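You operate a simulated robot arm through the tools that you are given. There is no shell and no other tool. Be economical: measure what you need, move in short steps, check, and stop when the job is done.

Carry out the task below with a simulated two-armed robot. There is one attempt and no reset: what you move stays moved.

## Task
Seal bag three at its label's heat, then switch the sealer off.
Fine: leave the bag at the jaws and the bar open.

It is judged by the outcome, as a careful person would: the job done as asked, and still so three seconds after it is handed in. It fails if anything else is knocked over, pushed out of place, dropped, spilled or broken. Lids that push on must go on centred and level and be pressed home; caps that screw on are set level and turned clockwise until they are tight.

## Robot
Two 7-joint arms with two-finger parallel grippers on one trunk, on a base that drives. Base frame: it is fixed to the floor where the robot stands at the start and does not move with it; the origin is under the middle of the robot, x ahead of it, y to its left, z up. Lengths are in cm, angles in degrees, forces in N, time in s.
The left shoulder is at the start at [6, 18.9, 125.3], the right one opposite. With the tool pointing down near the work surface each hand reaches from about 10 to 64 cm from the robot's upright axis, wherever it stands, measured 20 degrees to its own side. Places, roughly: sealer heat dial [50, -10, 100]; sealer jaws [60, -30, 90]; sealer switch [60, 0, 100]; sealing bar [50, -40, 100]. Payload 3.43 kg a hand.
The TCP of each hand is the grasp point between the finger pads, 3 cm short of the fingertips. In the tool frame z runs along the fingers and y along their closing line. Largest opening 9.4 cm; finger width 2.8, thickness 1; the body of the gripper, 5 by 9.6 cm, starts 5.5 cm behind the TCP.
Orientation is told as [roll, pitch, yaw] about the base's x, y, z axes, in that order, counted from this pose: with the fingers straight down and closing along the base's y, the tool's x points along the base's -x, its y along +y and its z along -z.

## Interface
- The arms move only by the tool arm_command. It takes "left_steps", "right_steps" or both (then of equal length, played together; a hand with none holds still); each is a list of rows, each an object (a shift or turn left out is 0, a gripper value left out holds the last) with "linear": the shift along the tool's x, y, z in cm, a list of three; "rotation": the turn, a rotation vector about the tool's x, y, z in rad, a list of three; "fingers": the opening, from 0 (shut) to 1 (fully open). In form: [{"linear": [tx, ty, tz], "rotation": [rx, ry, rz], "fingers": fingers}, ...]. A call has 1 to 10 rows; each row is the pose to reach, as a shift and turn from the pose commanded when the call began, along the tool's axes at that moment. A row lasts 0.2 s, in which the tool goes at most 5 cm and 8.6 degrees; a call with a longer step from one row to the next is refused whole, and so is a gripper value outside its range. Where a pose cannot be reached the arm comes as near as it can. A force on the tool above 90 N (or 10 N above the force at the start of the call, whichever is more), or a blocked arm, ends the call early, and 0.2 s more pass. The fingers move at their own pace (about 15.3 cm/s each) and stop on an object; they squeeze with about 40 N. The grip force told is the motor's: it shows also when the fingers shut on nothing. Time passes only in rows, and 0.2 s behind the last, so rows that repeat a pose let the fingers close. It gives the time, the measured TCP pose, the force on the tool (base axes), the opening and the grip force at its end, in the units of the frame above (readings bear some noise), with the torque about the TCP (base axes, N m) and any sound that the robot's microphone picked up.
- Cameras (640 x 400 px; columns grow to the right, rows downward): "scene" is now at [0.4, -0.19, 178.72]; the picture's right is [-0.01, -1.00, 0.00], its down [-0.88, 0.01, -0.47] and it looks along [0.47, -0.00, -0.88] (base axes); focal length 250 px, centre (320, 200). "left" rides on the left gripper at [7.6, -1.4, -10.2] in its tool frame; the picture's right is [0.18, 0.98, 0.00], its down [-0.75, 0.14, -0.64] and it looks along [-0.63, 0.12, 0.77] (tool axes); focal length 243 px, centre (320, 200). "right" rides on the right gripper at [7.6, 1.4, -10.2] in its tool frame; the picture's right is [-0.18, 0.98, 0.00], its down [-0.75, -0.14, -0.64] and it looks along [-0.63, -0.12, 0.77] (tool axes); focal length 243 px, centre (320, 200). There is no depth. A picture from a camera that has moved, and an enlarged one, comes with that camera's place and axes in the base frame and with its lens.
- snapshot(camera): a new picture of that camera. It takes no simulated time.
- lift_body(by): slides the trunk up (or, below 0, down) by that many cm; the arms and the scene camera ride with it, the base frame stays. It gives what a move gives, with no picture.
- drive_base(legs): drives the robot by 1 to 6 legs, each [ahead, left, turn to the left] in cm, cm and degrees, along the robot's own axes; the way and the turn of a leg run together, so that a leg with both is an arc; at most 150 cm and 180 degrees a leg. The arms and the cameras ride along, it lands a little off, and it stops where it bumps. It gives what a move gives.
- turn_head(pan, tilt): turns the head with the scene camera to pan (to the left, within 86 degrees either way) and tilt (down, from -29 to 69), counted from straight ahead of the robot. It gives what a move gives.
- zoom(camera, box): a new picture of the part [left, top, right, bottom] of that camera's present view, enlarged. It takes no simulated time.
- hand_in(): hands the job in; it is judged then, once.

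Work in short steps. Places have to be worked out from the pictures, the camera data and where the tool is seen: move nearer, look again, correct. Check each grasp and each placing, and mend what went wrong. You have 120 turns and 88 pictures in all, those below and enlarged ones among them. Open the grippers and draw the arms clear of the work before you hand the job in, unless the task says otherwise; then end with one line.

The tools are called after "Request:" by a JSON object that holds its "api" and its "payload". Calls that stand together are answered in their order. arm_command: Moves the arms, as the interface text tells. Its arguments: {"type":"object","properties":{"left_steps":{"type":"array","items":{"type":"object","properties":{"linear":{"type":"array","items":{"type":"number"}},"rotation":{"type":"array","items":{"type":"number"}},"fingers":{"type":"number"}}}},"right_steps":{"type":"array","items":{"type":"object","properties":{"linear":{"type":"array","items":{"type":"number"}},"rotation":{"type":"array","items":{"type":"number"}},"fingers":{"type":"number"}}}}},"required":[]} The other tools are called the same way: lift_body (by) slides the trunk up or down; drive_base (legs) drives the base; turn_head (pan, tilt) turns the head that bears the scene camera; snapshot (camera) takes a picture; zoom (camera, box) takes an enlarged picture of a part of a camera's view; hand_in () hands the job in.

At the start:

```text
time_s: 0.0
left_position: [34.95, 1.13, 120.52]
left_tcp_rot: [-0.1, 0.0, 0.1]
left_contact_force: [0.2, -1.1, 0.2]
left_torque: [-0.03, 0.02, 0.0]
left_grip_width: 9.41
left_grip_force: 0.0
right_position: [27.3, -31.04, 124.24]
right_tcp_rot: [0.0, 0.0, 0.0]
right_contact_force: [-0.7, 0.2, 0.3]
right_torque: [0.01, 0.01, 0.0]
right_grip_width: 9.35
right_grip_force: 0.0
trunk travel left (down, up): [-92.5, 6.5]
robot x, y, heading: [0.2, -0.01, -0.2]
head pan, tilt: [-0.6, 62.2]
```

scene: 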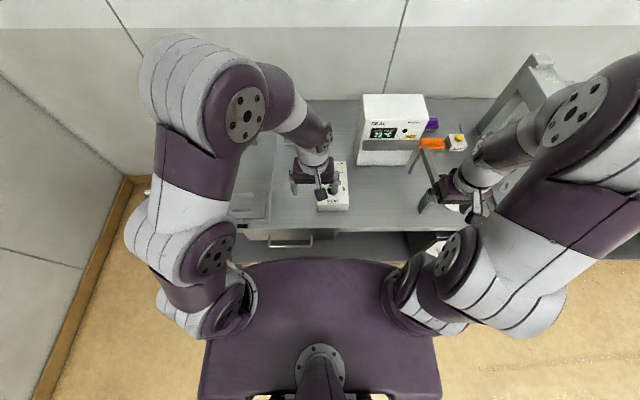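
right: 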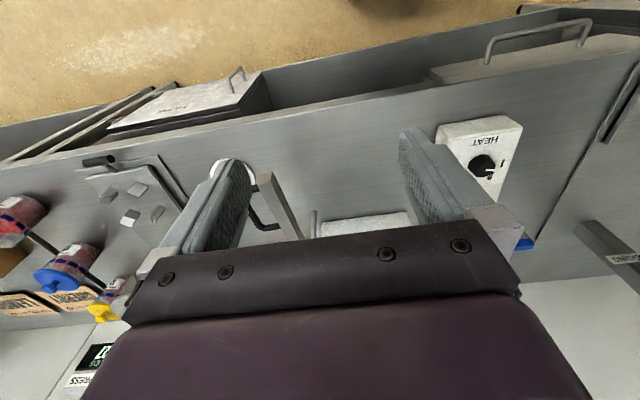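
left: 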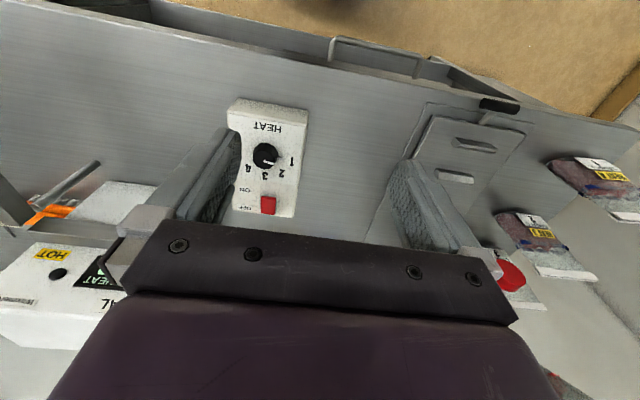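

The pictures show a heat dial, a display, bags on the left, and some hanging things on the right. I'll take enlarged views to understand the scene.

Request:
{"api": "zoom", "payload": {"camera": "left", "box": [380, 80, 640, 320]}}

Request:
{"api": "zoom", "payload": {"camera": "scene", "box": [220, 70, 560, 280]}}

Request:
{"api": "zoom", "payload": {"camera": "right", "box": [0, 80, 320, 400]}}

Request:
{"api": "zoom", "payload": {"camera": "left", "box": [0, 80, 320, 320]}}

```text
1.67 times, centred on (510, 200) of left
camera zoom: at [27.33, -0.33, 130.74], right [-0.18, 0.98, 0.0], down [0.75, 0.14, 0.64], along [0.63, 0.12, -0.77], focal length 404 px, centre (3, 200)
```

zoom: 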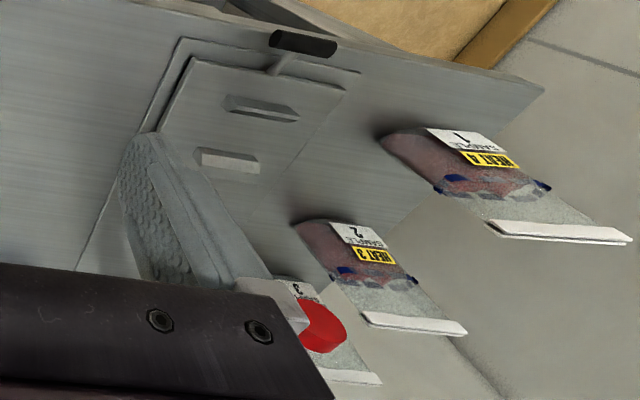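

```text
1.88 times, centred on (390, 175) of scene
camera zoom: at [0.4, -0.19, 178.72], right [-0.01, -1.0, 0.0], down [-0.88, 0.01, -0.47], along [0.47, 0.0, -0.88], focal length 470 px, centre (188, 247)
```

zoom: 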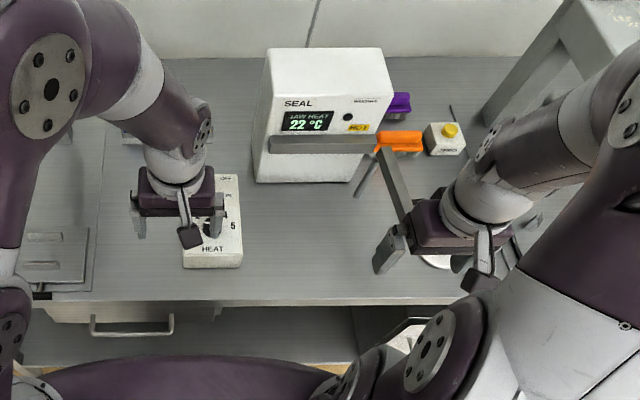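

```text
1.25 times, centred on (160, 240) of right
camera zoom: at [19.67, -29.57, 134.43], right [0.18, 0.98, 0.0], down [0.75, -0.14, 0.64], along [0.63, -0.12, -0.77], focal length 303 px, centre (520, 150)
```

zoom: 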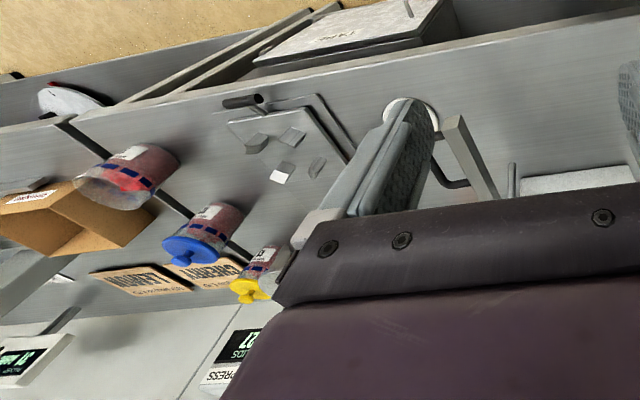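

```text
1.67 times, centred on (160, 200) of left
camera zoom: at [27.33, -0.33, 130.74], right [-0.18, 0.98, 0.0], down [0.75, 0.14, 0.64], along [0.63, 0.12, -0.77], focal length 404 px, centre (587, 200)
```

zoom: 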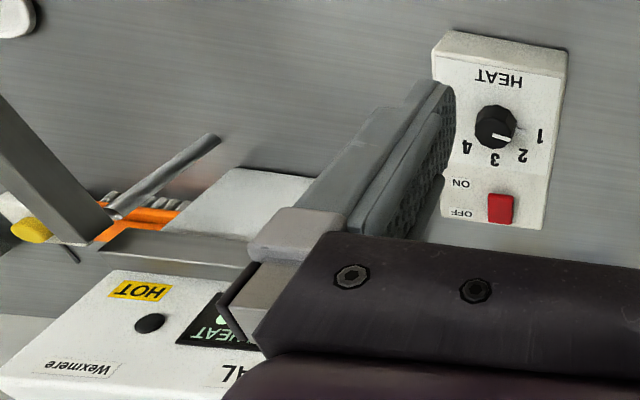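

Bag 3 is hidden behind the left gripper. I pan the head to the left bags and look.

Request:
{"api": "turn_head", "payload": {"pan": 28, "tilt": 45}}

Request:
{"api": "snapshot", "payload": {"camera": "scene"}}

```text
time_s: 0.9
left_position: [34.95, 1.12, 120.71]
left_tcp_rot: [0.0, 0.0, -0.1]
left_contact_force: [0.3, -0.6, -0.5]
left_torque: [-0.02, 0.02, 0.0]
left_grip_width: 9.41
left_grip_force: 0.0
right_position: [27.31, -31.12, 124.05]
right_tcp_rot: [0.0, 0.0, 0.0]
right_contact_force: [-0.5, 0.1, -0.1]
right_torque: [0.03, 0.0, -0.04]
right_grip_width: 9.4
right_grip_force: 0.1
trunk travel left (down, up): [-92.5, 6.5]
robot x, y, heading: [-0.02, -0.15, 0.3]
head pan, tilt: [28.0, 45.0]
```

```text
80 pictures are left
camera scene: at [1.17, 3.68, 180.92], right [0.47, -0.88, 0.0], down [-0.62, -0.33, -0.71], along [0.62, 0.33, -0.71], focal length 250 px, centre (320, 200)
```

scene: 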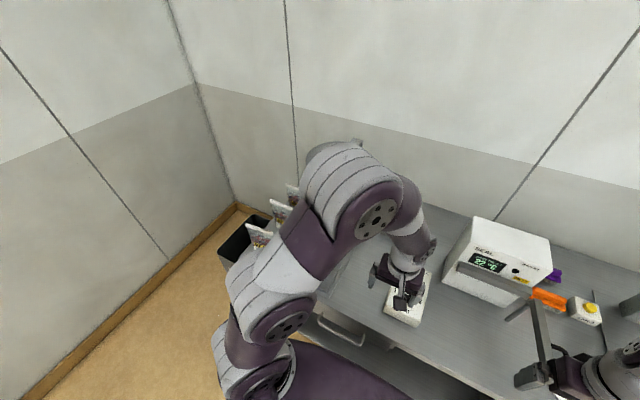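

The arm hides the bags; I shift the left hand left and a little back so its own camera sees bag 3.

Request:
{"api": "arm_command", "payload": {"left_steps": [{"linear": [2, 5, -1]}, {"linear": [3, 10, -2]}, {"linear": [4, 15, -3]}, {"linear": [5, 20, -4]}, {"linear": [5, 20, -4]}]}}

Request:
{"api": "snapshot", "payload": {"camera": "left"}}

```text
refused: row 1 steps farther than a row can; nothing moved
```

```text
79 pictures are left
camera left: at [27.33, -0.33, 130.74], right [-0.18, 0.98, 0.0], down [0.75, 0.14, 0.64], along [0.63, 0.12, -0.77], focal length 243 px, centre (320, 200)
```

left: 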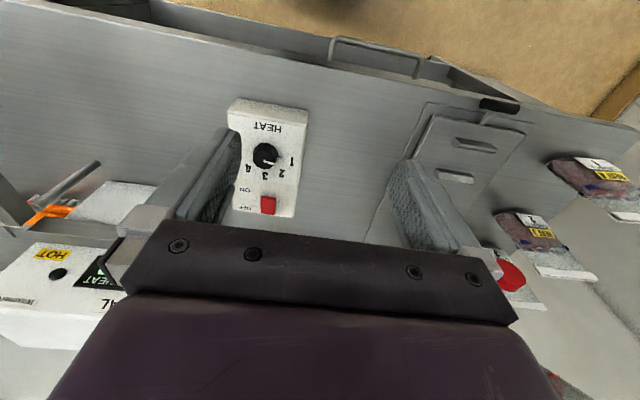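

The step was too long; I repeat it with shorter steps.

Request:
{"api": "arm_command", "payload": {"left_steps": [{"linear": [1, 4, -0.5]}, {"linear": [2, 8, -1]}, {"linear": [3, 12, -1.5]}, {"linear": [4, 16, -2]}, {"linear": [5, 20, -2.5]}, {"linear": [5, 20, -2.5]}]}}

Request:
{"api": "snapshot", "payload": {"camera": "left"}}

```text
time_s: 2.3
left_position: [29.74, 20.95, 123.13]
left_tcp_rot: [0.0, 0.0, 0.0]
left_contact_force: [0.8, -1.0, -0.5]
left_torque: [0.03, 0.03, -0.03]
left_grip_width: 9.4
left_grip_force: 0.0
right_position: [27.25, -31.09, 124.02]
right_tcp_rot: [0.0, 0.0, 0.0]
right_contact_force: [1.0, 0.0, -0.5]
right_torque: [0.01, 0.0, 0.0]
right_grip_width: 9.38
right_grip_force: 0.0
trunk travel left (down, up): [-92.5, 6.5]
robot x, y, heading: [0.22, 0.16, -0.2]
head pan, tilt: [28.0, 45.0]
```

```text
78 pictures are left
camera left: at [22.24, 19.41, 133.3], right [-0.18, 0.98, 0.0], down [0.75, 0.14, 0.64], along [0.63, 0.12, -0.77], focal length 243 px, centre (320, 200)
```

left: 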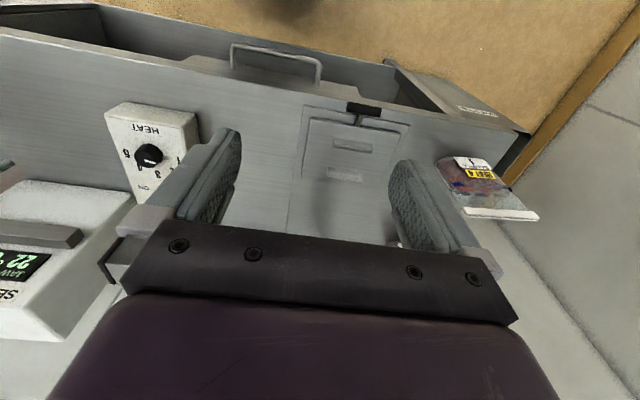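

Bag 3 is still behind the gripper; I tilt the hand forward and yaw left so the camera looks over toward it.

Request:
{"api": "arm_command", "payload": {"left_steps": [{"rotation": [0, -0.1, -0.08]}, {"rotation": [0, -0.2, -0.16]}, {"rotation": [0, -0.3, -0.24]}, {"rotation": [0, -0.4, -0.32]}, {"rotation": [0, -0.5, -0.4]}, {"rotation": [0, -0.5, -0.4]}]}}

Request:
{"api": "snapshot", "payload": {"camera": "left"}}

Request:
{"api": "snapshot", "payload": {"camera": "scene"}}

```text
time_s: 3.7
left_position: [29.63, 21.95, 122.89]
left_tcp_rot: [-1.3, -23.1, 20.1]
left_contact_force: [-0.2, -0.2, 0.1]
left_torque: [0.0, 0.01, 0.01]
left_grip_width: 9.38
left_grip_force: 0.0
left hand out of reach, approached as far as the arm can: row 5, 6
right_position: [27.22, -31.02, 124.08]
right_tcp_rot: [0.0, 0.0, -0.1]
right_contact_force: [1.0, -0.3, 0.3]
right_torque: [0.01, -0.03, 0.02]
right_grip_width: 9.41
right_grip_force: 0.0
trunk travel left (down, up): [-92.5, 6.5]
robot x, y, heading: [-0.24, -0.31, 0.0]
head pan, tilt: [28.0, 45.0]
```

```text
77 pictures are left
camera left: at [19.6, 17.03, 129.31], right [-0.49, 0.87, -0.09], down [0.36, 0.3, 0.88], along [0.79, 0.4, -0.46], focal length 243 px, centre (320, 200)
```

left: 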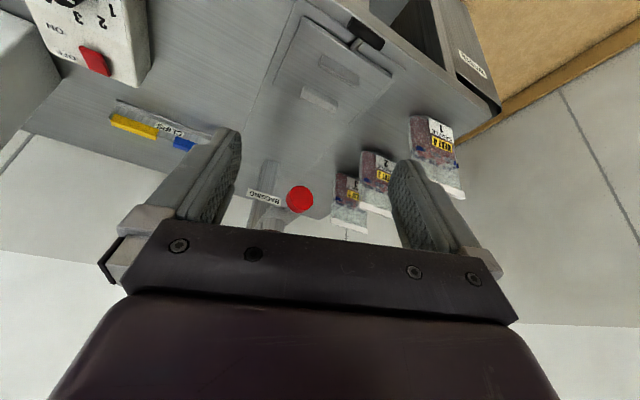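

```text
76 pictures are left
camera scene: at [1.16, 3.68, 180.93], right [0.47, -0.88, 0.0], down [-0.62, -0.33, -0.71], along [0.62, 0.33, -0.71], focal length 250 px, centre (320, 200)
```

scene: 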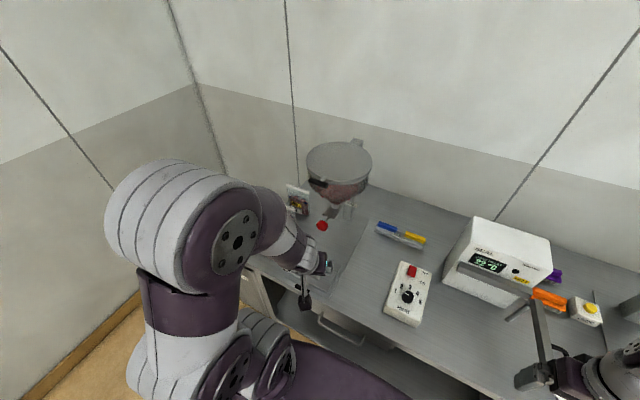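

Now all three bags show, plus a bagging hopper, clips, and the sealer. Zooming on bags and on the sealer.

Request:
{"api": "zoom", "payload": {"camera": "left", "box": [310, 100, 470, 240]}}

Request:
{"api": "zoom", "payload": {"camera": "scene", "box": [260, 130, 400, 240]}}

Request:
{"api": "zoom", "payload": {"camera": "scene", "box": [380, 200, 620, 350]}}

```text
2.86 times, centred on (390, 170) of left
camera zoom: at [19.6, 17.03, 129.31], right [-0.49, 0.87, -0.09], down [0.36, 0.3, 0.88], along [0.79, 0.4, -0.46], focal length 693 px, centre (120, 286)
```

zoom: 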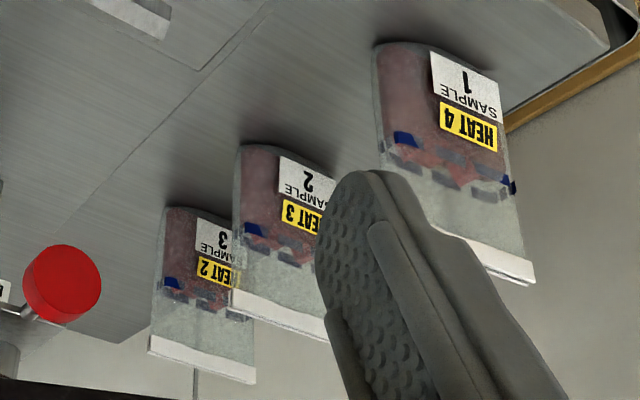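

```text
3.64 times, centred on (330, 185) of scene
camera zoom: at [1.16, 3.68, 180.93], right [0.47, -0.88, 0.0], down [-0.62, -0.33, -0.71], along [0.62, 0.33, -0.71], focal length 909 px, centre (284, 254)
```

zoom: 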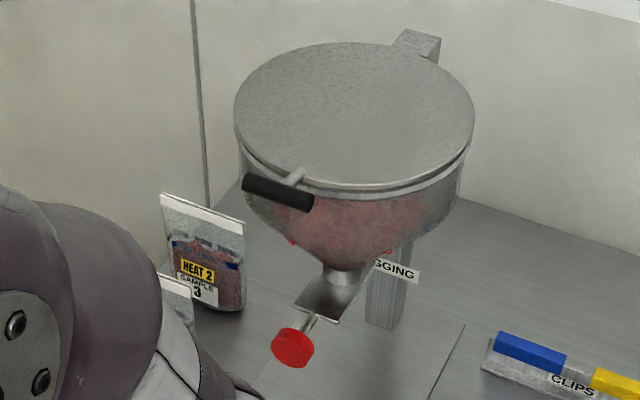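

```text
2.67 times, centred on (500, 275) of scene
camera zoom: at [1.16, 3.68, 180.93], right [0.47, -0.88, 0.0], down [-0.62, -0.33, -0.71], along [0.62, 0.33, -0.71], focal length 666 px, centre (-160, 0)
```

zoom: 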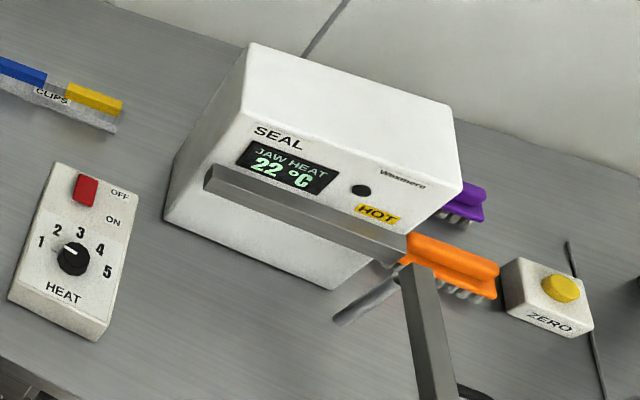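

Bag 3 stands at about (67, 49), bottom z≈90.6, top ≈107; its label says HEAT 2. Now I move the right hand back/right and view the sealer.

Request:
{"api": "arm_command", "payload": {"right_steps": [{"linear": [2, -3.5, 0]}, {"linear": [4, -7, 0]}, {"linear": [6, -10.5, 0]}, {"linear": [8, -14, 0]}, {"linear": [10, -17.5, 0]}, {"linear": [10, -17.5, 0]}]}}

Request:
{"api": "turn_head", "payload": {"pan": -25, "tilt": 50}}

Request:
{"api": "snapshot", "payload": {"camera": "scene"}}

```text
time_s: 5.1
left_position: [29.63, 22.15, 122.85]
left_tcp_rot: [-1.3, -23.2, 20.2]
left_contact_force: [-0.8, -0.1, -0.3]
left_torque: [0.02, 0.03, 0.0]
left_grip_width: 9.4
left_grip_force: 0.1
right_position: [17.42, -48.23, 123.77]
right_tcp_rot: [0.0, 0.0, 0.0]
right_contact_force: [1.6, -0.1, -0.4]
right_torque: [0.0, 0.01, 0.01]
right_grip_width: 9.4
right_grip_force: 0.0
trunk travel left (down, up): [-92.5, 6.5]
robot x, y, heading: [-0.11, -0.29, -0.0]
head pan, tilt: [28.0, 45.0]
```

```text
time_s: 6.3
left_position: [29.59, 21.98, 123.05]
left_tcp_rot: [-1.2, -23.2, 20.3]
left_contact_force: [0.5, 0.5, -0.1]
left_torque: [-0.01, -0.01, 0.0]
left_grip_width: 9.4
left_grip_force: 0.1
right_position: [17.47, -48.3, 123.59]
right_tcp_rot: [0.0, 0.1, 0.0]
right_contact_force: [0.1, -0.1, 0.9]
right_torque: [0.01, 0.0, -0.02]
right_grip_width: 9.39
right_grip_force: 0.1
trunk travel left (down, up): [-92.5, 6.5]
robot x, y, heading: [0.18, 0.04, -0.2]
head pan, tilt: [-25.0, 50.0]
```

```text
72 pictures are left
camera scene: at [0.97, -3.35, 180.23], right [-0.42, -0.91, 0.0], down [-0.69, 0.32, -0.64], along [0.58, -0.27, -0.77], focal length 250 px, centre (320, 200)
```

scene: 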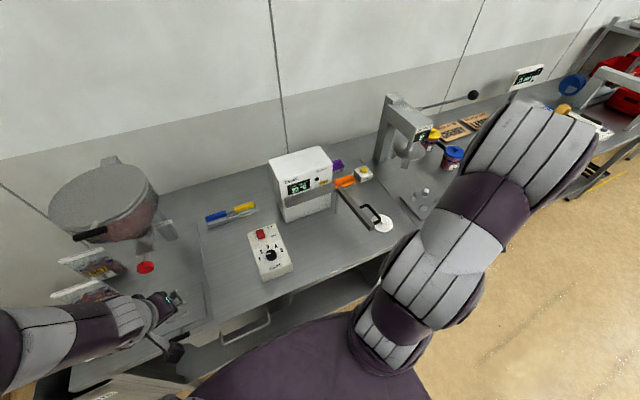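

Request:
{"api": "zoom", "payload": {"camera": "scene", "box": [240, 130, 400, 230]}}

Request:
{"api": "zoom", "payload": {"camera": "scene", "box": [240, 220, 304, 284]}}

Request:
{"api": "snapshot", "payload": {"camera": "right"}}

```text
4.00 times, centred on (320, 180) of scene
camera zoom: at [0.97, -3.35, 180.23], right [-0.42, -0.91, 0.0], down [-0.69, 0.32, -0.64], along [0.58, -0.27, -0.77], focal length 1000 px, centre (320, 280)
```

zoom: 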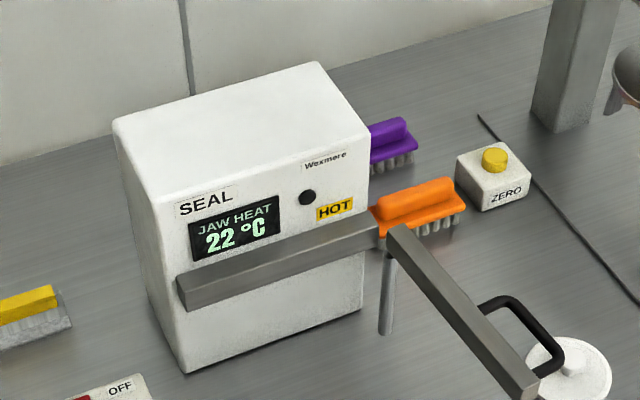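

```text
6.25 times, centred on (272, 252) of scene
camera zoom: at [0.97, -3.35, 180.23], right [-0.42, -0.91, 0.0], down [-0.69, 0.32, -0.64], along [0.58, -0.27, -0.77], focal length 1562 px, centre (620, -125)
```

zoom: 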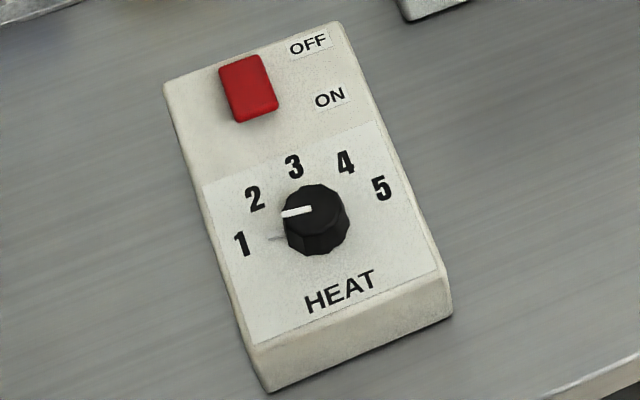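

```text
69 pictures are left
camera right: at [9.85, -46.93, 134.0], right [0.18, 0.98, 0.0], down [0.75, -0.14, 0.64], along [0.63, -0.12, -0.77], focal length 243 px, centre (320, 200)
```

right: 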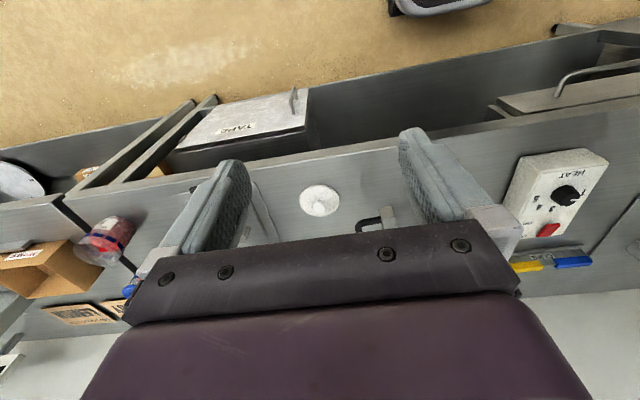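

Sealer layout: fixed jaw along y at x≈60, z≈105–108; a swinging bar hinged at its right end, with a handle; dial needs to go to 2. I level the left hand again first.

Request:
{"api": "arm_command", "payload": {"left_steps": [{"rotation": [0, 0.1, 0.08]}, {"rotation": [0, 0.2, 0.16]}, {"rotation": [0, 0.3, 0.24]}, {"rotation": [0, 0.4, 0.32]}, {"rotation": [0, 0.5, 0.4]}, {"rotation": [0, 0.5, 0.4]}]}}

Request:
{"api": "arm_command", "payload": {"left_steps": [{"linear": [-3, -3, 1]}, {"linear": [-6, -6, 3]}, {"linear": [-9, -9, 5]}, {"linear": [-12, -12, 7]}, {"linear": [-14, -15, 9]}, {"linear": [-16, -18, 11]}, {"linear": [-17, -21, 13]}, {"linear": [-18, -24, 15]}, {"linear": [-18, -26, 17]}, {"linear": [-18, -26, 17]}]}}

Request:
{"api": "snapshot", "payload": {"camera": "left"}}

```text
time_s: 7.8
left_position: [29.61, 21.91, 122.93]
left_tcp_rot: [2.2, 6.1, -2.4]
left_contact_force: [-0.4, 0.2, 0.1]
left_torque: [-0.01, 0.01, 0.02]
left_grip_width: 9.42
left_grip_force: 0.1
left hand out of reach, approached as far as the arm can: row 1
right_position: [17.57, -48.44, 123.66]
right_tcp_rot: [0.0, 0.0, 0.0]
right_contact_force: [0.0, -0.5, -0.1]
right_torque: [0.02, 0.01, 0.01]
right_grip_width: 9.4
right_grip_force: 0.0
trunk travel left (down, up): [-92.5, 6.5]
robot x, y, heading: [-0.03, 0.05, 0.1]
head pan, tilt: [-25.0, 50.0]
```

```text
time_s: 9.9
left_position: [44.39, -4.22, 102.88]
left_tcp_rot: [2.1, 6.0, -2.4]
left_contact_force: [-0.3, -0.6, 0.6]
left_torque: [-0.03, -0.02, 0.0]
left_grip_width: 9.39
left_grip_force: 0.2
right_position: [17.49, -48.39, 123.6]
right_tcp_rot: [-0.1, 0.0, 0.1]
right_contact_force: [0.2, 0.3, 0.8]
right_torque: [-0.02, -0.03, 0.03]
right_grip_width: 9.4
right_grip_force: 0.0
trunk travel left (down, up): [-92.5, 6.5]
robot x, y, heading: [-0.29, -0.24, 0.1]
head pan, tilt: [-25.0, 50.0]
```

```text
68 pictures are left
camera left: at [37.85, -5.65, 113.64], right [-0.14, 0.99, 0.06], down [0.82, 0.08, 0.56], along [0.55, 0.12, -0.82], focal length 243 px, centre (320, 200)
```

left: 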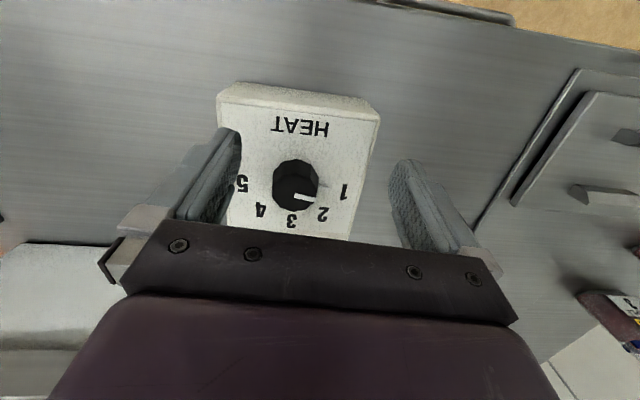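

The knob sits near (48.4, −5.1, 96). I level the hand and centre over the knob, then look close.

Request:
{"api": "arm_command", "payload": {"left_steps": [{"rotation": [0.037, -0.106, -0.042]}, {"rotation": [0.037, -0.106, -0.042]}]}}

Request:
{"api": "arm_command", "payload": {"left_steps": [{"linear": [-2, -0.4, 0]}, {"linear": [-4, -0.9, 0]}, {"linear": [-4, -0.9, 0]}]}}

Request:
{"api": "snapshot", "payload": {"camera": "left"}}

Request:
{"api": "zoom", "payload": {"camera": "left", "box": [230, 110, 390, 240]}}

```text
time_s: 10.6
left_position: [44.39, -4.11, 102.91]
left_tcp_rot: [0.2, -0.1, -0.1]
left_contact_force: [0.0, 0.1, 0.2]
left_torque: [0.0, 0.01, -0.01]
left_grip_width: 9.39
left_grip_force: 0.0
right_position: [17.43, -48.39, 123.64]
right_tcp_rot: [-0.1, 0.0, 0.0]
right_contact_force: [0.4, 0.4, -0.4]
right_torque: [-0.02, 0.01, 0.0]
right_grip_width: 9.41
right_grip_force: 0.1
trunk travel left (down, up): [-92.5, 6.5]
robot x, y, heading: [-0.15, -0.02, -0.1]
head pan, tilt: [-25.0, 50.0]
```

```text
time_s: 11.3
left_position: [48.22, -4.84, 103.3]
left_tcp_rot: [0.2, 0.0, -0.2]
left_contact_force: [0.4, 0.0, -0.6]
left_torque: [0.02, -0.02, 0.01]
left_grip_width: 9.4
left_grip_force: 0.0
right_position: [17.49, -48.43, 123.65]
right_tcp_rot: [0.0, 0.0, 0.0]
right_contact_force: [-0.1, -0.1, 0.5]
right_torque: [-0.01, -0.01, 0.01]
right_grip_width: 9.39
right_grip_force: 0.0
trunk travel left (down, up): [-92.5, 6.5]
robot x, y, heading: [0.41, -0.38, 0.0]
head pan, tilt: [-25.0, 50.0]
```

```text
67 pictures are left
camera left: at [40.64, -6.16, 113.35], right [-0.18, 0.98, 0.0], down [0.75, 0.14, 0.64], along [0.63, 0.12, -0.77], focal length 243 px, centre (320, 200)
```

left: 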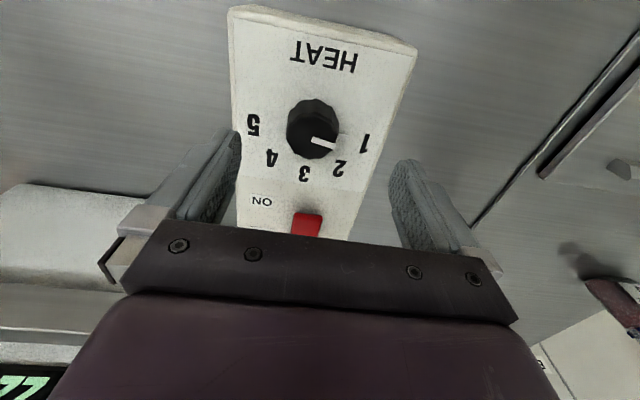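

```text
3.08 times, centred on (310, 175) of left
camera zoom: at [40.64, -6.16, 113.35], right [-0.18, 0.98, 0.0], down [0.75, 0.14, 0.64], along [0.63, 0.12, -0.77], focal length 746 px, centre (351, 277)
```

zoom: 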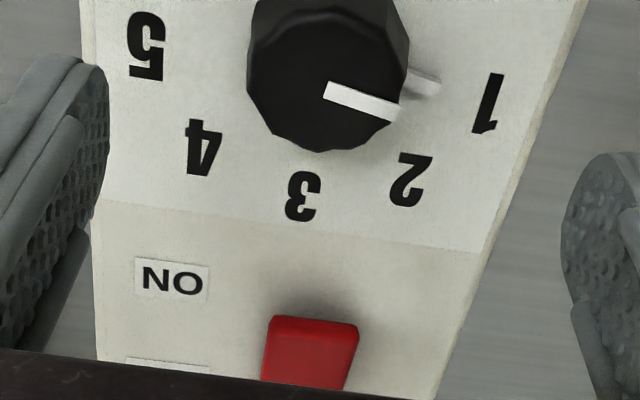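

The pointer is at 1 (numbers spaced 40°, 2 lies 40° clockwise). Knob centre ≈ (48.8, −5.2). I lower with partly closed fingers to grip it.

Request:
{"api": "arm_command", "payload": {"left_steps": [{"linear": [-0.5, -0.35, 0], "fingers": 0.65}, {"linear": [-0.5, -0.35, 2], "fingers": 0.65}, {"linear": [-0.5, -0.35, 3.5]}, {"linear": [-0.5, -0.35, 4.5]}, {"linear": [-0.5, -0.35, 5.2]}, {"linear": [-0.5, -0.35, 5.2]}]}}

Request:
{"api": "snapshot", "payload": {"camera": "left"}}

Request:
{"api": "zoom", "payload": {"camera": "scene", "box": [230, 220, 310, 290]}}

```text
time_s: 12.8
left_position: [48.88, -5.57, 98.98]
left_tcp_rot: [-0.2, -1.2, -0.2]
left_contact_force: [-3.1, -1.5, 85.7]
left_torque: [2.86, 1.12, 0.06]
left_grip_width: 6.01
left_grip_force: 0.1
right_position: [16.61, -48.33, 123.87]
right_tcp_rot: [0.0, -0.3, -0.1]
right_contact_force: [0.3, 1.2, 1.0]
right_torque: [0.01, 0.05, -0.01]
right_grip_width: 9.4
right_grip_force: 0.0
trunk travel left (down, up): [-92.5, 6.5]
robot x, y, heading: [0.13, 0.34, 0.1]
head pan, tilt: [-25.0, 50.0]
```

```text
65 pictures are left
camera left: at [41.07, -6.92, 109.02], right [-0.18, 0.98, -0.01], down [0.74, 0.14, 0.66], along [0.65, 0.11, -0.75], focal length 243 px, centre (320, 200)
```

left: 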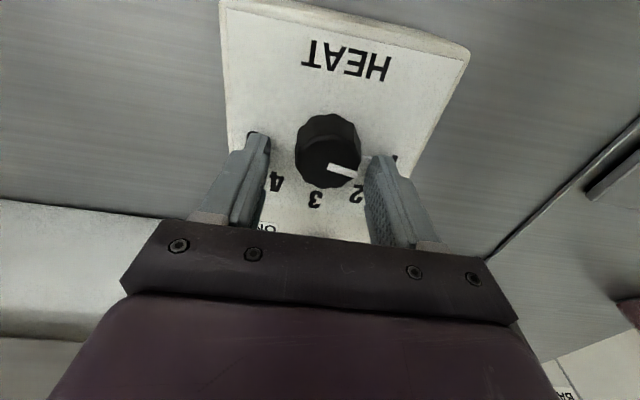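

```text
5.71 times, centred on (270, 255) of scene
camera zoom: at [-0.32, -3.32, 180.35], right [-0.42, -0.91, 0.0], down [-0.69, 0.32, -0.65], along [0.59, -0.27, -0.76], focal length 1428 px, centre (606, -114)
```

zoom: 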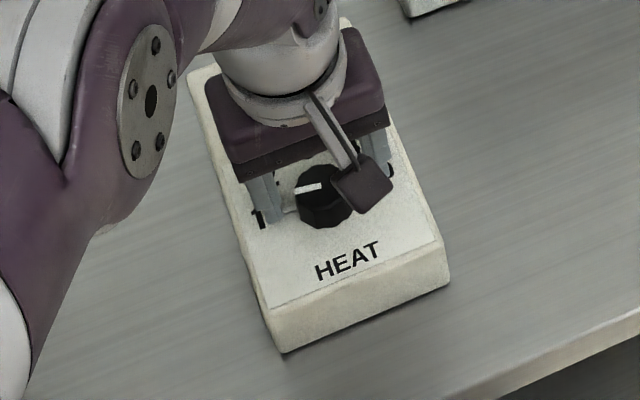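

The fingertips touched the panel at z≈96, so the panel is higher than I thought, and the knob centre is at ≈(47.9, −5.3). I lift slightly, shift back, and grip.

Request:
{"api": "arm_command", "payload": {"left_steps": [{"linear": [0, 0, -1.5]}, {"linear": [0.85, 0, -1.5]}, {"linear": [0.85, 0, -1.5]}]}}

Request:
{"api": "snapshot", "payload": {"camera": "left"}}

```text
time_s: 13.6
left_position: [47.64, -5.31, 99.1]
left_tcp_rot: [0.5, 0.3, -0.1]
left_contact_force: [-0.5, -0.9, 0.0]
left_torque: [-0.03, 0.02, 0.0]
left_grip_width: 6.1
left_grip_force: 0.0
right_position: [17.47, -48.39, 123.7]
right_tcp_rot: [0.1, 0.0, 0.0]
right_contact_force: [-0.8, -0.8, -0.4]
right_torque: [-0.03, -0.01, 0.0]
right_grip_width: 9.41
right_grip_force: 0.1
trunk travel left (down, up): [-92.5, 6.5]
robot x, y, heading: [0.02, -0.13, -0.1]
head pan, tilt: [-25.0, 50.0]
```

```text
63 pictures are left
camera left: at [40.16, -6.64, 109.32], right [-0.18, 0.98, 0.01], down [0.76, 0.13, 0.64], along [0.63, 0.12, -0.77], focal length 243 px, centre (320, 200)
```

left: 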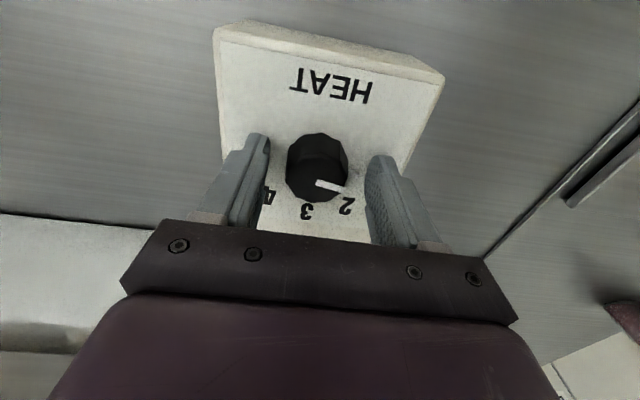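

The knob is centred between the fingers now. Closing and turning 40° clockwise.

Request:
{"api": "arm_command", "payload": {"left_steps": [{"fingers": 0}, {"fingers": 0}, {"fingers": 0}]}}

Request:
{"api": "arm_command", "payload": {"left_steps": [{"rotation": [0, 0, 0.12]}, {"rotation": [0, 0, 0.24]}, {"rotation": [0, 0, 0.36]}, {"rotation": [0, 0, 0.48]}, {"rotation": [0, 0, 0.6]}, {"rotation": [0, 0, 0.7]}, {"rotation": [0, 0, 0.7]}]}}

Request:
{"api": "snapshot", "payload": {"camera": "left"}}

```text
time_s: 14.3
left_position: [47.92, -5.4, 99.24]
left_tcp_rot: [0.4, 0.3, -0.2]
left_contact_force: [-8.9, -8.3, -23.2]
left_torque: [-1.1, 0.03, 0.01]
left_grip_width: 3.53
left_grip_force: 44.8
right_position: [17.52, -48.56, 123.56]
right_tcp_rot: [0.0, 0.0, 0.0]
right_contact_force: [-0.1, 0.1, 0.5]
right_torque: [-0.03, -0.02, -0.03]
right_grip_width: 9.4
right_grip_force: 0.0
trunk travel left (down, up): [-92.5, 6.5]
robot x, y, heading: [0.31, -0.03, -0.3]
head pan, tilt: [-25.0, 50.0]
```

```text
time_s: 15.9
left_position: [47.93, -5.33, 99.3]
left_tcp_rot: [0.2, 0.4, -40.4]
left_contact_force: [-19.2, -9.3, -35.7]
left_torque: [-0.72, 0.38, -0.02]
left_grip_width: 3.45
left_grip_force: 45.1
right_position: [17.52, -48.59, 123.62]
right_tcp_rot: [0.0, 0.0, 0.0]
right_contact_force: [0.0, -1.3, -1.5]
right_torque: [0.01, 0.03, -0.01]
right_grip_width: 9.41
right_grip_force: 0.1
trunk travel left (down, up): [-92.5, 6.5]
robot x, y, heading: [-0.14, 0.19, 0.1]
head pan, tilt: [-25.0, 50.0]
```

```text
62 pictures are left
camera left: at [41.3, -1.59, 109.52], right [0.5, 0.87, 0.01], down [0.67, -0.39, 0.64], along [0.56, -0.31, -0.77], focal length 243 px, centre (320, 200)
```

left: 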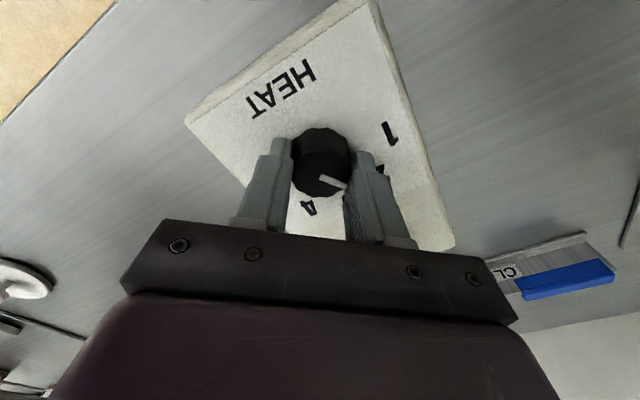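

The knob turned with the hand. I release, lift, and check from the scene camera and the hand camera.

Request:
{"api": "arm_command", "payload": {"left_steps": [{"fingers": 0.65}, {"fingers": 0.65}, {"linear": [0, 0, -3]}, {"linear": [0, 0, -6]}, {"linear": [0, 0, -6]}]}}

Request:
{"api": "arm_command", "payload": {"left_steps": [{"rotation": [0, 0, -0.14]}, {"rotation": [0, 0, -0.28]}, {"rotation": [0, 0, -0.42]}, {"rotation": [0, 0, -0.56]}, {"rotation": [0, 0, -0.7]}, {"rotation": [0, 0, -0.7]}]}}

Request:
{"api": "zoom", "payload": {"camera": "left", "box": [220, 90, 420, 240]}}

```text
time_s: 17.1
left_position: [48.37, -5.21, 105.49]
left_tcp_rot: [0.2, 0.0, -40.4]
left_contact_force: [1.0, 1.5, -0.6]
left_torque: [0.01, -0.01, 0.04]
left_grip_width: 6.12
left_grip_force: 0.1
right_position: [17.43, -48.49, 123.82]
right_tcp_rot: [0.0, 0.0, 0.0]
right_contact_force: [0.5, -0.9, 0.6]
right_torque: [0.0, 0.03, 0.04]
right_grip_width: 9.39
right_grip_force: 0.0
trunk travel left (down, up): [-92.5, 6.5]
robot x, y, heading: [0.0, -0.15, -0.1]
head pan, tilt: [-25.0, 50.0]
```

```text
time_s: 18.6
left_position: [48.32, -5.29, 105.39]
left_tcp_rot: [0.2, -0.2, -0.1]
left_contact_force: [0.9, -0.8, 0.4]
left_torque: [0.0, 0.01, -0.04]
left_grip_width: 6.1
left_grip_force: 0.1
right_position: [17.42, -48.3, 123.59]
right_tcp_rot: [0.0, -0.1, 0.0]
right_contact_force: [-0.2, -0.1, 0.1]
right_torque: [0.0, 0.01, 0.01]
right_grip_width: 9.4
right_grip_force: 0.0
trunk travel left (down, up): [-92.5, 6.5]
robot x, y, heading: [0.19, -0.23, 0.1]
head pan, tilt: [-25.0, 50.0]
```

```text
2.67 times, centred on (320, 165) of left
camera zoom: at [40.6, -6.71, 115.6], right [-0.18, 0.98, 0.0], down [0.75, 0.14, 0.64], along [0.63, 0.12, -0.77], focal length 647 px, centre (320, 293)
```

zoom: 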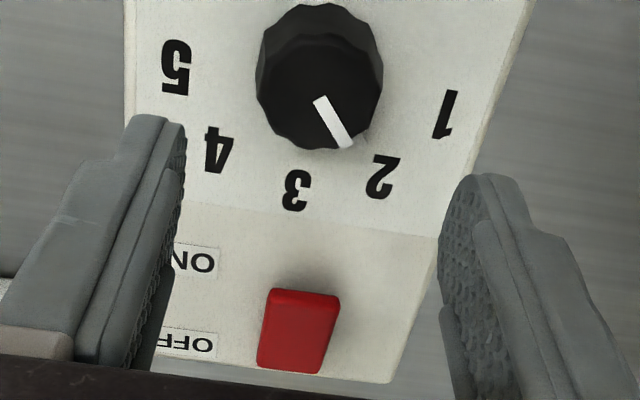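

The dial reads 2 (pointer at 41°, mark at 40°). Next I switch on by pressing the near (ON) end of the red rocker at about (56.3, −4.3) with closed fingers.

Request:
{"api": "arm_command", "payload": {"left_steps": [{"linear": [-4, 0.5, 0], "fingers": 0}, {"linear": [-7.8, 1, 0], "fingers": 0}, {"linear": [-7.8, 1, 2]}, {"linear": [-7.8, 1, 3.5]}, {"linear": [-7.8, 1, 3.5]}]}}

Request:
{"api": "snapshot", "payload": {"camera": "left"}}

Request:
{"api": "zoom", "payload": {"camera": "scene", "box": [220, 140, 360, 290]}}

```text
time_s: 19.8
left_position: [56.2, -4.12, 101.95]
left_tcp_rot: [0.3, -0.1, -0.3]
left_contact_force: [-0.4, -0.2, -0.4]
left_torque: [0.03, 0.03, -0.02]
left_grip_width: 0.01
left_grip_force: 32.6
right_position: [17.47, -48.35, 123.73]
right_tcp_rot: [0.0, 0.0, -0.1]
right_contact_force: [-0.6, -0.5, -0.2]
right_torque: [0.02, 0.02, -0.01]
right_grip_width: 9.37
right_grip_force: 0.0
trunk travel left (down, up): [-92.5, 6.5]
robot x, y, heading: [-0.47, 0.05, 0.1]
head pan, tilt: [-25.0, 50.0]
```

```text
60 pictures are left
camera left: at [48.44, -5.57, 112.09], right [-0.18, 0.98, 0.0], down [0.75, 0.14, 0.64], along [0.63, 0.12, -0.77], focal length 243 px, centre (320, 200)
```

left: 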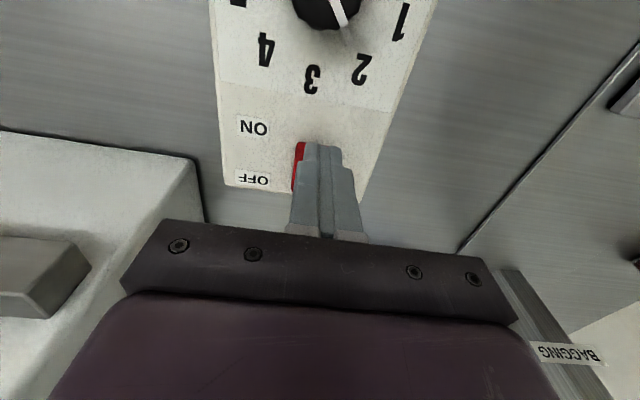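

```text
2.67 times, centred on (290, 215) of scene
camera zoom: at [1.03, -3.37, 180.23], right [-0.42, -0.91, 0.0], down [-0.69, 0.32, -0.64], along [0.58, -0.27, -0.77], focal length 666 px, centre (400, 160)
```

zoom: 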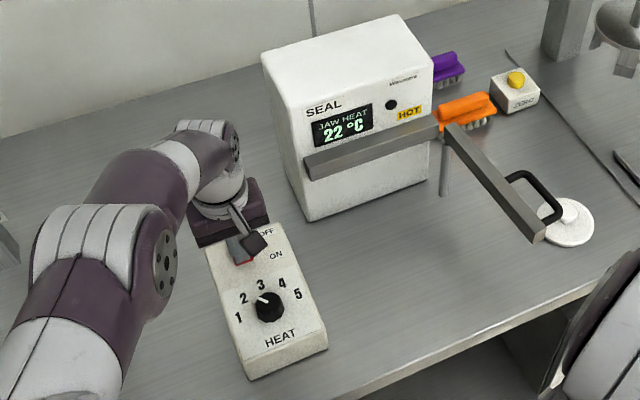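

The fingers are over the near end; I shift slightly right and press down gently in small steps.

Request:
{"api": "arm_command", "payload": {"left_steps": [{"linear": [0, -0.5, 0]}, {"linear": [0, -0.5, 0.5]}, {"linear": [0, -0.5, 1.0]}, {"linear": [0, -0.5, 1.4]}, {"linear": [0, -0.5, 1.4]}]}}

```text
time_s: 20.9
left_position: [55.91, -4.89, 100.48]
left_tcp_rot: [0.2, -0.1, -0.2]
left_contact_force: [-1.9, -0.5, 1.0]
left_torque: [-0.01, 0.04, -0.03]
left_grip_width: 0.01
left_grip_force: 33.1
right_position: [17.48, -48.37, 123.76]
right_tcp_rot: [0.0, -0.1, 0.0]
right_contact_force: [0.0, -0.6, 0.5]
right_torque: [0.0, 0.0, 0.04]
right_grip_width: 9.41
right_grip_force: 0.0
trunk travel left (down, up): [-92.5, 6.5]
robot x, y, heading: [-0.19, 0.07, -0.0]
head pan, tilt: [-25.0, 50.0]
```

No contact yet (tips ≈97.5). I continue down with small steps.

Request:
{"api": "arm_command", "payload": {"left_steps": [{"linear": [0, 0, 0.4]}, {"linear": [0, 0, 0.7]}, {"linear": [0, 0, 1.0]}, {"linear": [0, 0, 1.0]}]}}

Request:
{"api": "zoom", "payload": {"camera": "scene", "box": [220, 140, 360, 290]}}

```text
time_s: 21.9
left_position: [55.96, -4.85, 99.97]
left_tcp_rot: [0.0, -0.6, -0.2]
left_contact_force: [-3.3, 0.6, 35.9]
left_torque: [0.02, -0.47, -0.25]
left_grip_width: 0.0
left_grip_force: 32.6
right_position: [17.04, -48.36, 123.75]
right_tcp_rot: [0.0, -0.2, 0.0]
right_contact_force: [0.3, -1.2, -0.1]
right_torque: [0.01, -0.01, 0.02]
right_grip_width: 9.38
right_grip_force: 0.0
trunk travel left (down, up): [-92.5, 6.5]
robot x, y, heading: [-0.08, -0.16, 0.1]
head pan, tilt: [-25.0, 50.0]
```

```text
2.67 times, centred on (290, 215) of scene
camera zoom: at [0.29, -3.33, 180.28], right [-0.42, -0.91, 0.0], down [-0.69, 0.32, -0.65], along [0.59, -0.27, -0.76], focal length 666 px, centre (400, 160)
```

zoom: 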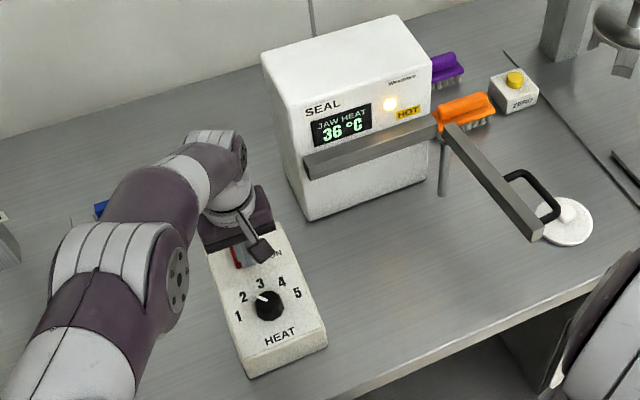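

The sealer is ON (lamp lit, 36 °C and rising). I lift the left hand clear and draw it back.

Request:
{"api": "arm_command", "payload": {"left_steps": [{"linear": [0, 0, -4]}, {"linear": [0, 0, -8]}, {"linear": [2, 1, -12]}, {"linear": [5, 3, -16]}, {"linear": [8, 5, -19]}, {"linear": [11, 8, -21]}, {"linear": [14, 11, -23]}, {"linear": [17, 14, -23]}, {"linear": [20, 17, -23]}, {"linear": [20, 17, -23]}]}}

Request:
{"api": "drive_base", "payload": {"legs": [[0, 38, 0]]}}

Request:
{"api": "turn_head", "payload": {"pan": 5, "tilt": 50}}

Request:
{"api": "snapshot", "payload": {"camera": "scene"}}

```text
refused: row 4 steps farther than a row can; nothing moved
```

```text
time_s: 24.0
left_position: [53.35, 25.08, 97.72]
left_tcp_rot: [1.6, 2.1, -2.3]
left_contact_force: [-0.1, 0.8, 0.0]
left_torque: [-0.03, 0.0, 0.0]
left_grip_width: 0.0
left_grip_force: 33.1
right_position: [16.48, -17.69, 123.65]
right_tcp_rot: [0.1, 0.0, -0.5]
right_contact_force: [0.2, 0.7, 0.5]
right_torque: [-0.06, 0.02, 0.0]
right_grip_width: 9.41
right_grip_force: 0.1
trunk travel left (down, up): [-92.5, 6.5]
robot x, y, heading: [-0.28, 31.49, -0.4]
head pan, tilt: [-25.0, 50.0]
stopped in leg 1: the robot was blocked; the commanded pose is now the measured one
```

```text
time_s: 25.0
left_position: [53.32, 25.17, 97.81]
left_tcp_rot: [1.8, 2.0, -1.8]
left_contact_force: [0.5, 0.9, 0.3]
left_torque: [-0.01, -0.04, -0.02]
left_grip_width: 0.0
left_grip_force: 33.5
right_position: [16.57, -18.05, 123.34]
right_tcp_rot: [0.4, -0.2, -0.2]
right_contact_force: [-0.4, -1.0, -0.4]
right_torque: [-0.01, -0.01, -0.02]
right_grip_width: 9.41
right_grip_force: 0.1
trunk travel left (down, up): [-92.5, 6.5]
robot x, y, heading: [-0.4, 31.4, -0.4]
head pan, tilt: [5.0, 50.0]
```

```text
57 pictures are left
camera scene: at [0.82, 30.58, 180.21], right [0.08, -1.0, -0.01], down [-0.76, -0.06, -0.65], along [0.64, 0.06, -0.76], focal length 250 px, centre (320, 200)
```

scene: 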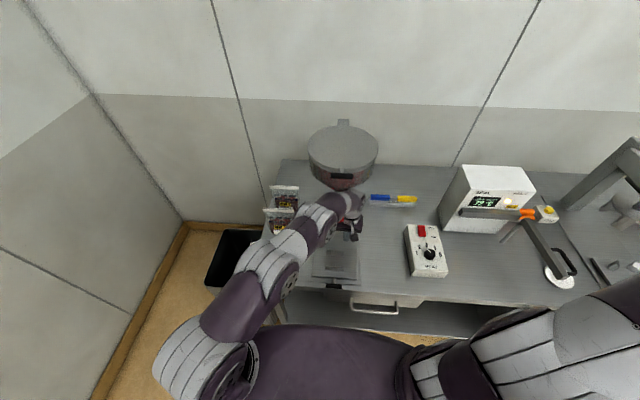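

The arm lift was refused and the drive ran with the hand low — a mistake. I inspect what the hand touched.

Request:
{"api": "zoom", "payload": {"camera": "scene", "box": [380, 150, 580, 290]}}

Request:
{"api": "zoom", "payload": {"camera": "scene", "box": [240, 110, 440, 290]}}

Request:
{"api": "snapshot", "payload": {"camera": "left"}}

```text
2.86 times, centred on (480, 220) of scene
camera zoom: at [0.82, 30.58, 180.21], right [0.08, -1.0, -0.01], down [-0.76, -0.06, -0.65], along [0.64, 0.06, -0.76], focal length 714 px, centre (-137, 143)
```

zoom: 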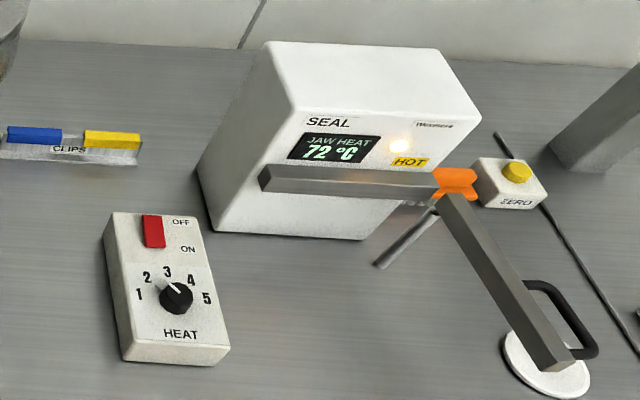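

```text
2.22 times, centred on (340, 200) of scene
camera zoom: at [0.82, 30.58, 180.21], right [0.08, -1.0, -0.01], down [-0.76, -0.06, -0.65], along [0.64, 0.06, -0.76], focal length 555 px, centre (276, 200)
```

zoom: 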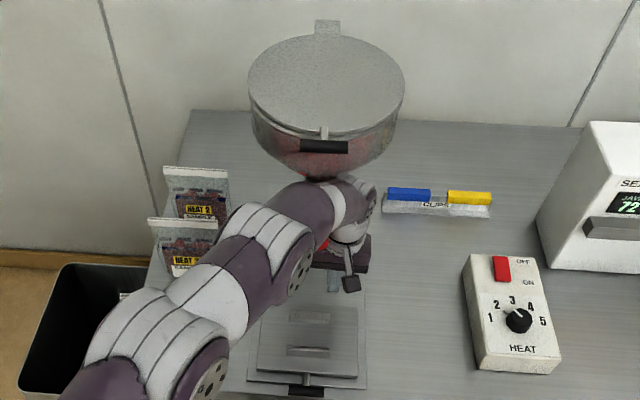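

```text
54 pictures are left
camera left: at [46.1, 23.71, 108.15], right [-0.15, 0.99, 0.04], down [0.78, 0.1, 0.62], along [0.61, 0.12, -0.79], focal length 243 px, centre (320, 200)
```

left: 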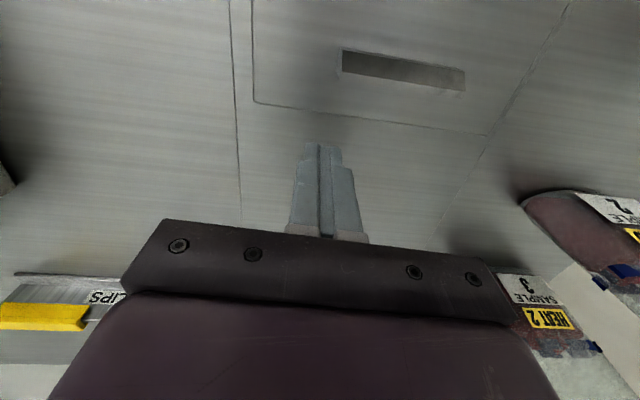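

Nothing looks displaced: control box still at (48, −5), bags upright, hopper standing, no spill. The wrist is close to the hopper's red knob, so I back off right and toward the robot before lifting.

Request:
{"api": "arm_command", "payload": {"left_steps": [{"linear": [0, -2, 0]}, {"linear": [1, -4, 0]}, {"linear": [4, -5, 0]}, {"linear": [8, -5, 0]}, {"linear": [12, -5, 0]}, {"linear": [12, -5, 0]}]}}

Request:
{"api": "zoom", "payload": {"camera": "scene", "box": [240, 110, 440, 290]}}

Request:
{"api": "snapshot", "payload": {"camera": "left"}}

```text
time_s: 26.4
left_position: [41.65, 20.94, 98.29]
left_tcp_rot: [1.2, 1.9, -1.6]
left_contact_force: [-0.7, 0.5, 0.2]
left_torque: [0.01, 0.0, 0.0]
left_grip_width: 0.02
left_grip_force: 33.0
right_position: [16.97, -17.28, 123.59]
right_tcp_rot: [0.0, -0.1, -0.3]
right_contact_force: [0.5, -0.4, 0.0]
right_torque: [-0.04, -0.03, 0.0]
right_grip_width: 9.38
right_grip_force: 0.1
trunk travel left (down, up): [-92.5, 6.5]
robot x, y, heading: [-0.22, 31.18, -0.0]
head pan, tilt: [5.0, 50.0]
```

```text
2.22 times, centred on (340, 200) of scene
camera zoom: at [1.44, 31.76, 180.23], right [0.08, -1.0, 0.0], down [-0.76, -0.06, -0.64], along [0.64, 0.05, -0.77], focal length 555 px, centre (276, 200)
```

zoom: 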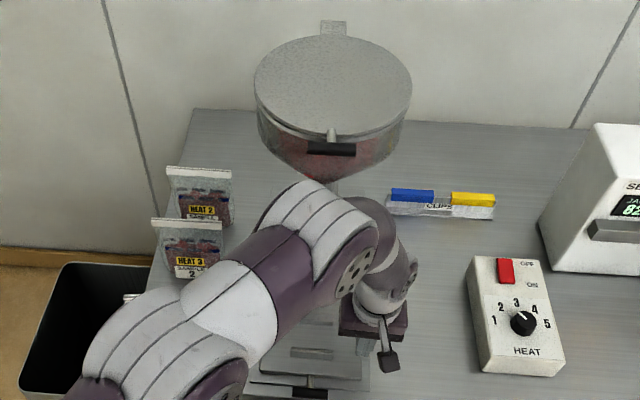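

```text
52 pictures are left
camera left: at [34.5, 19.65, 108.65], right [-0.16, 0.99, 0.03], down [0.78, 0.11, 0.62], along [0.61, 0.12, -0.79], focal length 243 px, centre (320, 200)
```

left: 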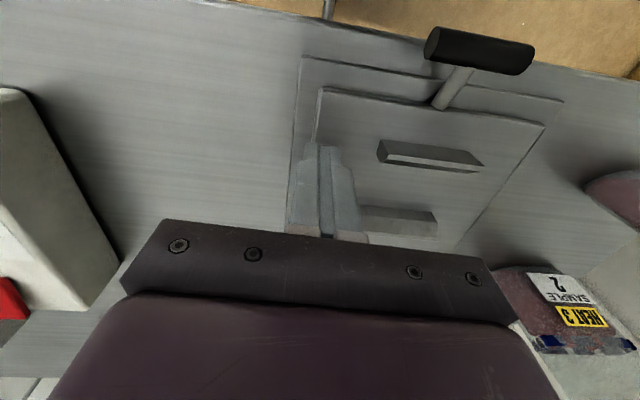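

Everything still stands. Now I lift the left hand in small steps.

Request:
{"api": "arm_command", "payload": {"left_steps": [{"linear": [1, 0, -4]}, {"linear": [2, 0, -8]}, {"linear": [3, 0, -12]}, {"linear": [4, 0, -16]}, {"linear": [5, 0, -20]}, {"linear": [6, 0, -24]}, {"linear": [6, 0, -24]}]}}

Request:
{"api": "zoom", "payload": {"camera": "scene", "box": [240, 110, 440, 290]}}

```text
time_s: 28.0
left_position: [36.73, 20.79, 122.5]
left_tcp_rot: [1.2, 2.0, -1.6]
left_contact_force: [0.1, 0.5, 0.8]
left_torque: [0.04, -0.05, 0.02]
left_grip_width: 0.0
left_grip_force: 33.2
right_position: [16.96, -17.41, 123.66]
right_tcp_rot: [-0.1, 0.0, -0.3]
right_contact_force: [-0.2, 0.3, 0.2]
right_torque: [-0.04, -0.04, 0.0]
right_grip_width: 9.39
right_grip_force: 0.1
trunk travel left (down, up): [-92.5, 6.5]
robot x, y, heading: [0.09, 31.63, -0.5]
head pan, tilt: [5.0, 50.0]
```

```text
2.22 times, centred on (340, 200) of scene
camera zoom: at [1.51, 31.73, 180.23], right [0.08, -1.0, 0.0], down [-0.76, -0.06, -0.64], along [0.64, 0.05, -0.77], focal length 555 px, centre (276, 200)
```

zoom: 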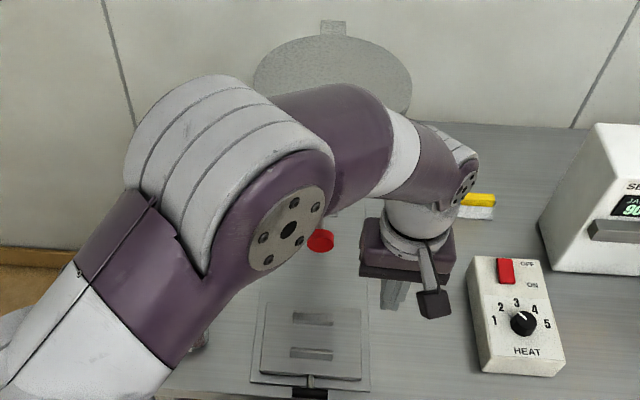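

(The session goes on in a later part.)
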